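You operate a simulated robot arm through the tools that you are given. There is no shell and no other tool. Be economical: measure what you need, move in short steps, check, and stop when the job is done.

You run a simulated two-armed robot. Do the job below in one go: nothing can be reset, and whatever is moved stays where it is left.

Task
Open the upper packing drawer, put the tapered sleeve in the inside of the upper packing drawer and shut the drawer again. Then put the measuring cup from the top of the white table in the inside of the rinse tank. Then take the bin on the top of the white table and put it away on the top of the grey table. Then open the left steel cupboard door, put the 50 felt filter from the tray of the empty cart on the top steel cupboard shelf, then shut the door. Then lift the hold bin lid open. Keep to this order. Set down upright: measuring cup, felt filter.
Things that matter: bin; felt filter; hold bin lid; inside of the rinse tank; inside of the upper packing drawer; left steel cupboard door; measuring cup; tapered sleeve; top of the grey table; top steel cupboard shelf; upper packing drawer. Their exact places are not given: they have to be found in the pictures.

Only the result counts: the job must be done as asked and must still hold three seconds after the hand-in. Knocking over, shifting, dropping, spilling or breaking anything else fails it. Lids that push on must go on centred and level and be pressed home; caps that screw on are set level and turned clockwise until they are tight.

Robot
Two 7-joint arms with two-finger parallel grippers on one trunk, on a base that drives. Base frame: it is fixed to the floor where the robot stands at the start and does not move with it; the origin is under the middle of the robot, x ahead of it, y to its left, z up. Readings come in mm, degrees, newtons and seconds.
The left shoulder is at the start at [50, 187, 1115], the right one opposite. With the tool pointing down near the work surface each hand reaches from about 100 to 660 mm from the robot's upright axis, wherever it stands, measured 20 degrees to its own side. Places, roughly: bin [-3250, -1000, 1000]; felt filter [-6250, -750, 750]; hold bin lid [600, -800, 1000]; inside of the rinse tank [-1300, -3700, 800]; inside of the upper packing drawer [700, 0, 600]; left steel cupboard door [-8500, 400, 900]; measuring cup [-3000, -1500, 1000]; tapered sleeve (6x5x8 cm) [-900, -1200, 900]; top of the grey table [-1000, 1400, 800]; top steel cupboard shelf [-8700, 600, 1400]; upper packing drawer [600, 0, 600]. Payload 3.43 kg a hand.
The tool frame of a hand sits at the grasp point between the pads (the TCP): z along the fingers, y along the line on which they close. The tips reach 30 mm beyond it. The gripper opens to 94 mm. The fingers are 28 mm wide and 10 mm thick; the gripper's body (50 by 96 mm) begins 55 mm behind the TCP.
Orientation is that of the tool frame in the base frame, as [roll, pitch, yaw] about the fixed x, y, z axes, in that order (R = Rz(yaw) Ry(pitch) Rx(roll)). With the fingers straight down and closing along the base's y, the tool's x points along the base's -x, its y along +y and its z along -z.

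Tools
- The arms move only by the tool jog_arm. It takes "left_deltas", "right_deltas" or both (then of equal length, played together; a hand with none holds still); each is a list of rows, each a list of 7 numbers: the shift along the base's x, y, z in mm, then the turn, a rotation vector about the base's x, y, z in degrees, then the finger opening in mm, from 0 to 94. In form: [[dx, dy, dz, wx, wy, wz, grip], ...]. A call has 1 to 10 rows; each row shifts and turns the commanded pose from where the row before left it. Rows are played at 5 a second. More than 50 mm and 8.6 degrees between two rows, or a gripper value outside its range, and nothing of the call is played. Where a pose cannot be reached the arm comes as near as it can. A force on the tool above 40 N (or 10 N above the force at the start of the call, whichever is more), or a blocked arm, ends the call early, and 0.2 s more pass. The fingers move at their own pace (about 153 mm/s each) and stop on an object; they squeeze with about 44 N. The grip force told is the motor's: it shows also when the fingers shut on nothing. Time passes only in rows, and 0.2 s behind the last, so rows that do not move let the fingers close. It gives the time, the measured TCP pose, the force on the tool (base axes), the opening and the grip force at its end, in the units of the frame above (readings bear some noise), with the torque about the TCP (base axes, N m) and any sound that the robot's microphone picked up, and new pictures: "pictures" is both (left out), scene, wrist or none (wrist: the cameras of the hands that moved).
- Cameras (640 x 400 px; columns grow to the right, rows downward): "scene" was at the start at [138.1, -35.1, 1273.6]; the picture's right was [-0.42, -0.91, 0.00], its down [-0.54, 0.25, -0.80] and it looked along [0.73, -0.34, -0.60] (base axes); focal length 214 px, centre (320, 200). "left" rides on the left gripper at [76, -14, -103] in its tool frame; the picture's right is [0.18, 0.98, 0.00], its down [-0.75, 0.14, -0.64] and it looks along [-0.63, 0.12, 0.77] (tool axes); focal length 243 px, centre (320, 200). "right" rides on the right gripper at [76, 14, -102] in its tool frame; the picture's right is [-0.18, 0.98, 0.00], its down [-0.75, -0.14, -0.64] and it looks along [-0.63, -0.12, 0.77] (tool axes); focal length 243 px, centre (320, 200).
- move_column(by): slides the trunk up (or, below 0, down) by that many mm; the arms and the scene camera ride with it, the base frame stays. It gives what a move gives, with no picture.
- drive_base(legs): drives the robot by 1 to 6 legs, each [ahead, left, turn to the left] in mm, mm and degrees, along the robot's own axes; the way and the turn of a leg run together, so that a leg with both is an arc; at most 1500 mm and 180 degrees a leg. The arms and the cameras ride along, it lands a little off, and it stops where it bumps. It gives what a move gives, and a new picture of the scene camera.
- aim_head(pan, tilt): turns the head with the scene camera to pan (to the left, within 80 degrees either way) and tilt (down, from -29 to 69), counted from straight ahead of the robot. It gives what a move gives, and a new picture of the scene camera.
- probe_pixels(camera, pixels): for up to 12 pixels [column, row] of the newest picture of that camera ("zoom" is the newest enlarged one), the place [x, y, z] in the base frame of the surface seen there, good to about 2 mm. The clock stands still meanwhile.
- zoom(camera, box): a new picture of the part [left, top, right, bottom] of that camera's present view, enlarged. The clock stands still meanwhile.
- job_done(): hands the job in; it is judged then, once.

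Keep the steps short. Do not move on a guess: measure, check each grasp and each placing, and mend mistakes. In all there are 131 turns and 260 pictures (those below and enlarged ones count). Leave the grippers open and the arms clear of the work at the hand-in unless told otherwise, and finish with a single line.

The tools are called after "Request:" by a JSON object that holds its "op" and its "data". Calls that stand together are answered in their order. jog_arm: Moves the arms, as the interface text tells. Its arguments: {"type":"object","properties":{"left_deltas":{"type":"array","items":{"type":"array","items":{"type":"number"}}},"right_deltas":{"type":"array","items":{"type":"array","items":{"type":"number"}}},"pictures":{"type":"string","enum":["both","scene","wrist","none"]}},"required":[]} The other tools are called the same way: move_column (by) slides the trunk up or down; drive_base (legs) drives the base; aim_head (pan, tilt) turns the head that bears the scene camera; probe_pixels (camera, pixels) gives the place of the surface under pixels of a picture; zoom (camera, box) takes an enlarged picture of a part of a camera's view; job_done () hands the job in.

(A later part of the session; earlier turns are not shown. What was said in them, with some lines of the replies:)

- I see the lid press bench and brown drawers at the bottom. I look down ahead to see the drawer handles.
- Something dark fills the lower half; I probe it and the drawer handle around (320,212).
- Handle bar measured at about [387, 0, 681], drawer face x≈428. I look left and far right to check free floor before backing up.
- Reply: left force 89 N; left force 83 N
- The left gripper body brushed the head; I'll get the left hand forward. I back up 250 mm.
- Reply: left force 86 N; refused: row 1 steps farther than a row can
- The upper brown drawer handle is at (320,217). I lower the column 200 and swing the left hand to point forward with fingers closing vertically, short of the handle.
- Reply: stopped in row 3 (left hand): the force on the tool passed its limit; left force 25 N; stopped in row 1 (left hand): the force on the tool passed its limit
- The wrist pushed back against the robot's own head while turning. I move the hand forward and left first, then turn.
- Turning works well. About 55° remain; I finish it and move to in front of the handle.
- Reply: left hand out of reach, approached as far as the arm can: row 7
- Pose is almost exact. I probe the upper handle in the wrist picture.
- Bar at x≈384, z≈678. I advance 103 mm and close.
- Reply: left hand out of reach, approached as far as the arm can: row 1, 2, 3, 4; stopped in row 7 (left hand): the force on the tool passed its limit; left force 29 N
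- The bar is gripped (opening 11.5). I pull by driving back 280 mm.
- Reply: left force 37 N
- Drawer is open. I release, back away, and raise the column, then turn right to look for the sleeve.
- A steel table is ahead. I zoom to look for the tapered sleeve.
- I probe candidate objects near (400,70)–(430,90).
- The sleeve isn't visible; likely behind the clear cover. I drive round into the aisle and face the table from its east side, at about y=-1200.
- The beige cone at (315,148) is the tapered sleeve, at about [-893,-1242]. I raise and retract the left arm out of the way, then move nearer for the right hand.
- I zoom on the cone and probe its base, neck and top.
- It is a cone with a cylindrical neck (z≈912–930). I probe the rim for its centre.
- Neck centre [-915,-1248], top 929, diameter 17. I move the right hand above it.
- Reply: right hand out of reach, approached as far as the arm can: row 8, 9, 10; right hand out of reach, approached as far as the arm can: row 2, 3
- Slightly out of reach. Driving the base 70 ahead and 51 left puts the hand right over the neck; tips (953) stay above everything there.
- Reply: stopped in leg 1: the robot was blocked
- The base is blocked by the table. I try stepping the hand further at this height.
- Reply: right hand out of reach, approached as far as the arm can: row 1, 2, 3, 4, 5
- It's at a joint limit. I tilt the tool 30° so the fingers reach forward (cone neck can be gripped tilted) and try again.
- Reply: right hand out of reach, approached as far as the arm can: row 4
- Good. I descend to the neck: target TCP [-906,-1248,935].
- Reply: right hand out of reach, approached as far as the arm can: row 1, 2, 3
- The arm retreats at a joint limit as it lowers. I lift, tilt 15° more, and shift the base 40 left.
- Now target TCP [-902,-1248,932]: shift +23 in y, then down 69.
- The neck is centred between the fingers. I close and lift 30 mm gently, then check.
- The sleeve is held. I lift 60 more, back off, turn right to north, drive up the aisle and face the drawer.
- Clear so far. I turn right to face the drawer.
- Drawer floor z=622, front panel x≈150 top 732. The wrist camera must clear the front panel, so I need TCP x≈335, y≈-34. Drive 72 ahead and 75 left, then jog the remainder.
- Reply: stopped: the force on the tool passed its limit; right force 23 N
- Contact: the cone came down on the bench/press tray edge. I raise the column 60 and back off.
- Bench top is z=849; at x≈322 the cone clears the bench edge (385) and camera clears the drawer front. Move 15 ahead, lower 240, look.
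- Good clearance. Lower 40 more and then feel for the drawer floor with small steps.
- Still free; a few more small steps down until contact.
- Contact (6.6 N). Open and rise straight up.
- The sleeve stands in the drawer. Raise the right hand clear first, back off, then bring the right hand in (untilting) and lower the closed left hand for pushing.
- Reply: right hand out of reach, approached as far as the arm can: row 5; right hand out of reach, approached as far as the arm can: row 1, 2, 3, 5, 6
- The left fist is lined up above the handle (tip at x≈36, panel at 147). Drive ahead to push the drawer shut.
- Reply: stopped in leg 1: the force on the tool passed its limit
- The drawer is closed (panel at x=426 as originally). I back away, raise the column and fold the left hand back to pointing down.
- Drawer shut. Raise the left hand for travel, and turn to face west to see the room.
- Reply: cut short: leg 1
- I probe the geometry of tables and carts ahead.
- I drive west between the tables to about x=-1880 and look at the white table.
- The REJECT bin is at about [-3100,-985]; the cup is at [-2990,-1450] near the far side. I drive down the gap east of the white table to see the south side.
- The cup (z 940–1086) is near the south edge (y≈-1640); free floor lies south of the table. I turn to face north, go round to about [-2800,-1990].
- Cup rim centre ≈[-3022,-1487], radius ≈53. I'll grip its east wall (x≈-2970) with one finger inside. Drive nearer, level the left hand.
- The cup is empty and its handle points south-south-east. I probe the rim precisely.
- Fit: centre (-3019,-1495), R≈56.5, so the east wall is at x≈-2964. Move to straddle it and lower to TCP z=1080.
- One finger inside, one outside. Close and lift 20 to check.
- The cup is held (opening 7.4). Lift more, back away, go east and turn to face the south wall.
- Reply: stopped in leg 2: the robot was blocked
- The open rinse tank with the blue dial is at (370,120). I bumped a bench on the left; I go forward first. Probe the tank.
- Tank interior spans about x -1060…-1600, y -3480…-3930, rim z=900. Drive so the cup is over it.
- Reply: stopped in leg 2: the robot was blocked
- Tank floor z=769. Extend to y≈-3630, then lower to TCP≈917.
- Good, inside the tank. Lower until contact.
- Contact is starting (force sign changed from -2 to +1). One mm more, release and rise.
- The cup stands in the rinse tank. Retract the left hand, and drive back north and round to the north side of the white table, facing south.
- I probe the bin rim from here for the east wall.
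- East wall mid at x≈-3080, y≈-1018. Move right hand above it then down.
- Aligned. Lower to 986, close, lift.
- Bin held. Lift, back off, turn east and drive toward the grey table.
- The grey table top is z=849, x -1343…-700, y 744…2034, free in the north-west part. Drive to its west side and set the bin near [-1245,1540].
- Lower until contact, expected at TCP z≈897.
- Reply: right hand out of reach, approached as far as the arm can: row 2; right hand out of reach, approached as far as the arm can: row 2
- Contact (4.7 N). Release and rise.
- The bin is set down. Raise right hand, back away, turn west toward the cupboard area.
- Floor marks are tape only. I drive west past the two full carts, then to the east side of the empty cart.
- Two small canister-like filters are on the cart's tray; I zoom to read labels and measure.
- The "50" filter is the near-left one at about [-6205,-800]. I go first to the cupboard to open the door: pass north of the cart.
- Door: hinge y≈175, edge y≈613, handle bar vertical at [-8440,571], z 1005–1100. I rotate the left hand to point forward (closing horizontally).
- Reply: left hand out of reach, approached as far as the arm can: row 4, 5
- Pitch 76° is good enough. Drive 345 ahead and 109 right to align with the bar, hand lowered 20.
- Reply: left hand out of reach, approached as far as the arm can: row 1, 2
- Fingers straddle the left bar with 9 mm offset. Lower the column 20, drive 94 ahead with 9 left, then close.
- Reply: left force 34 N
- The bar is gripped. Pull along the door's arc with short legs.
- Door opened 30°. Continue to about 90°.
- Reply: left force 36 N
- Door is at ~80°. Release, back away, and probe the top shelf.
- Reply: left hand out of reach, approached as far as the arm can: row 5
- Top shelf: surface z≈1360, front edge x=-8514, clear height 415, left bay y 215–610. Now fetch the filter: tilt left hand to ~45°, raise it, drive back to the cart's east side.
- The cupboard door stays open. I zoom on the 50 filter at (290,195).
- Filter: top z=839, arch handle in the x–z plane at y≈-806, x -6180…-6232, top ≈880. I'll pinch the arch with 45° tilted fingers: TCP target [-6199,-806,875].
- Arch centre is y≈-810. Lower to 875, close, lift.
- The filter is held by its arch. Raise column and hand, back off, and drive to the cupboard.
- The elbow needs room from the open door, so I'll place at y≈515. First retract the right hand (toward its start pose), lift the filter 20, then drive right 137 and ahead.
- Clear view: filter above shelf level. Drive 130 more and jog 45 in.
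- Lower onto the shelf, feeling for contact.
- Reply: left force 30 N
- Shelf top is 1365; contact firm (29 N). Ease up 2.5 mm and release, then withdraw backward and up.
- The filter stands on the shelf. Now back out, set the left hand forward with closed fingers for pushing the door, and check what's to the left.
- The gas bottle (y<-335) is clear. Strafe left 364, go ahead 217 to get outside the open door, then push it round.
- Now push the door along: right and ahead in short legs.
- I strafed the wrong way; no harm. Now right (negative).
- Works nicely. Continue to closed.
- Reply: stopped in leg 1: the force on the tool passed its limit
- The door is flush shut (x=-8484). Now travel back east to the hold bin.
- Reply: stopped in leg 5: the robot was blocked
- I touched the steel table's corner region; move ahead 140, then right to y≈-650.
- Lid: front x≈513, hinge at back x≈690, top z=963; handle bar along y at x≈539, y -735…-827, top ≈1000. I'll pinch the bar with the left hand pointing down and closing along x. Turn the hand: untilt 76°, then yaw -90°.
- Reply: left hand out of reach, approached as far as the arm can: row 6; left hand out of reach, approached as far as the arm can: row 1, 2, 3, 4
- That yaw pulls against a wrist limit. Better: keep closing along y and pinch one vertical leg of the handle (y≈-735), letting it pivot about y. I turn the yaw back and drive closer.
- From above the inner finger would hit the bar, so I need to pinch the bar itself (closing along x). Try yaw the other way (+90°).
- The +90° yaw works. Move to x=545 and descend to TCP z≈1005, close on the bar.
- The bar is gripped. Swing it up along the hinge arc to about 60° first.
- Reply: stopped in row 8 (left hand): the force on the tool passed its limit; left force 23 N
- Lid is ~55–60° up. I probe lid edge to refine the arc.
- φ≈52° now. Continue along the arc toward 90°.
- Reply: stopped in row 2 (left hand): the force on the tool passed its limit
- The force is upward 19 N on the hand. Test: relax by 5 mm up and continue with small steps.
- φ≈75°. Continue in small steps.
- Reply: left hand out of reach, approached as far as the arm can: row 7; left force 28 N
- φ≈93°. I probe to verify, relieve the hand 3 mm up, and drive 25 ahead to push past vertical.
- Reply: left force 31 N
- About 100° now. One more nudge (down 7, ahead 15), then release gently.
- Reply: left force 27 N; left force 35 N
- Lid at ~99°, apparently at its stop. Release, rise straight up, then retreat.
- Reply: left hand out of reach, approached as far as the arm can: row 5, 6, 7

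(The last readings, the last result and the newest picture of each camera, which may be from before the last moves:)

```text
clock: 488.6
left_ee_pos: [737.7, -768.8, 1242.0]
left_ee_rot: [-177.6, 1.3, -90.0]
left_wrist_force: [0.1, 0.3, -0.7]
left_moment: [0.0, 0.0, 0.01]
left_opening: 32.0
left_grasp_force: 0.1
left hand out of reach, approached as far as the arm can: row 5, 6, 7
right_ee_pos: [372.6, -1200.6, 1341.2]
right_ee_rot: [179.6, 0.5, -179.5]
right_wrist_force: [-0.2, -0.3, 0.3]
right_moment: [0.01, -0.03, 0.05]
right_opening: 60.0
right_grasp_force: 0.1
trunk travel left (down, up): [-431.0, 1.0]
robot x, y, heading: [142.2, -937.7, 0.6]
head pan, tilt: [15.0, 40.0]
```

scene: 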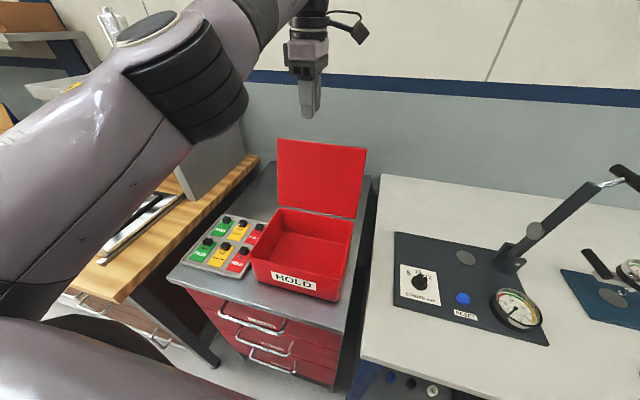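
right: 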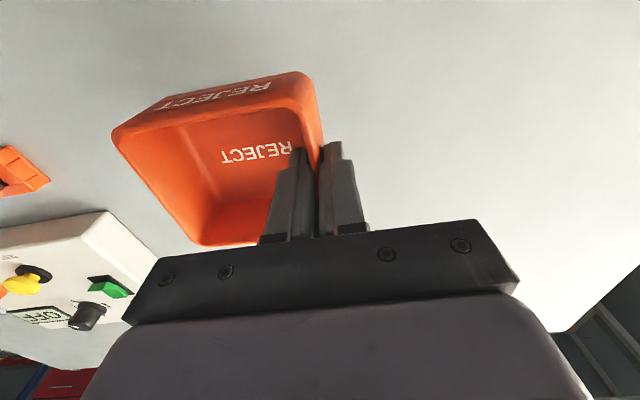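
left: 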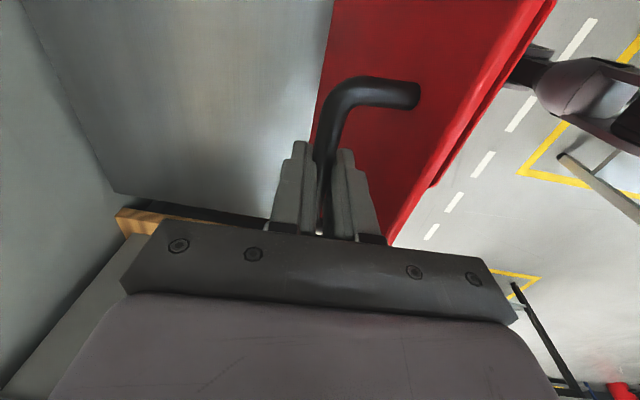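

The lid stays open. Back off 250, open both grippers and take a last look.

Request:
{"op": "drive_base", "data": {"legs": [[-250, 0, 0]]}}

Request:
{"op": "jog_arm", "data": {"left_deltas": [[0, 0, 0, 0, 0, 0, 90], [0, 0, 0, 0, 0, 0, 90], [0, 0, 0, 0, 0, 0, 90]], "right_deltas": [[0, 0, 0, 0, 0, 0, 90], [0, 0, 0, 0, 0, 0, 90], [0, 0, 0, 0, 0, 0, 90]], "pictures": "scene"}}

Request:
{"op": "probe_pixels", "data": {"camera": "scene", "pixels": [[290, 150], [295, 170]]}}

```text
clock: 490.5
left_ee_pos: [485.0, -772.3, 1242.3]
left_ee_rot: [-177.6, 1.3, -90.2]
left_wrist_force: [-1.1, 0.0, -0.3]
left_moment: [-0.03, -0.02, 0.02]
left_opening: 32.0
left_grasp_force: 0.1
right_ee_pos: [120.1, -1203.3, 1340.0]
right_ee_rot: [179.9, 0.5, -179.6]
right_wrist_force: [-0.3, 0.3, 0.0]
right_moment: [-0.03, 0.0, -0.04]
right_opening: 60.0
right_grasp_force: 0.0
trunk travel left (down, up): [-431.0, 1.0]
robot x, y, heading: [-110.1, -941.6, 0.3]
head pan, tilt: [15.0, 40.0]
```

scene: 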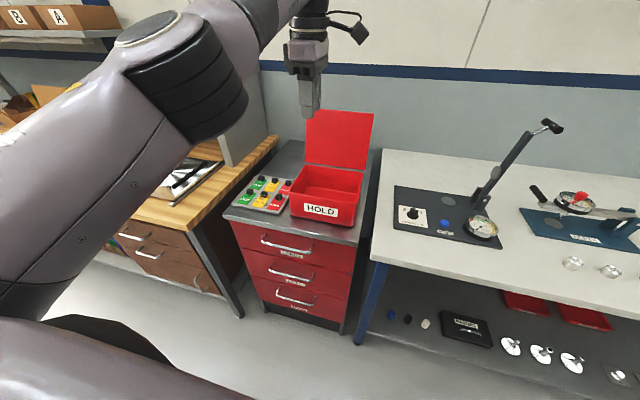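

```text
clock: 491.3
left_ee_pos: [486.0, -771.7, 1241.7]
left_ee_rot: [-177.7, 1.4, -90.1]
left_wrist_force: [-0.4, 0.7, -0.1]
left_moment: [-0.01, 0.0, -0.06]
left_opening: 90.2
left_grasp_force: 0.1
right_ee_pos: [121.4, -1203.8, 1341.2]
right_ee_rot: [179.7, 0.5, -179.7]
right_wrist_force: [-0.3, 0.0, 0.7]
right_moment: [-0.02, -0.01, -0.04]
right_opening: 89.9
right_grasp_force: 0.1
trunk travel left (down, up): [-431.0, 1.0]
robot x, y, heading: [-106.2, -942.7, 0.2]
head pan, tilt: [15.0, 40.0]
```

scene: 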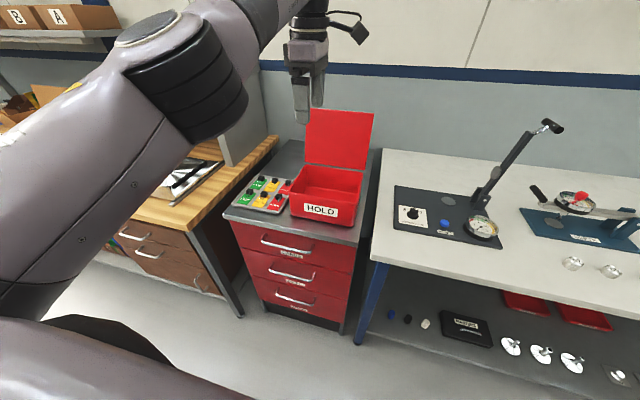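

```text
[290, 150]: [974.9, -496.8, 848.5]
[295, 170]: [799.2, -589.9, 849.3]
```

The lid stands open, the brown drawer is shut, both hands are empty, open and clear. I hand in.

Request:
{"op": "job_done", "data": {}}

```text
The job is handed in.
```

I did all five steps in the order given and handed the job in; the measuring cup and felt filter were left standing upright, and the base bumped two steel benches on the way without any visible effect.
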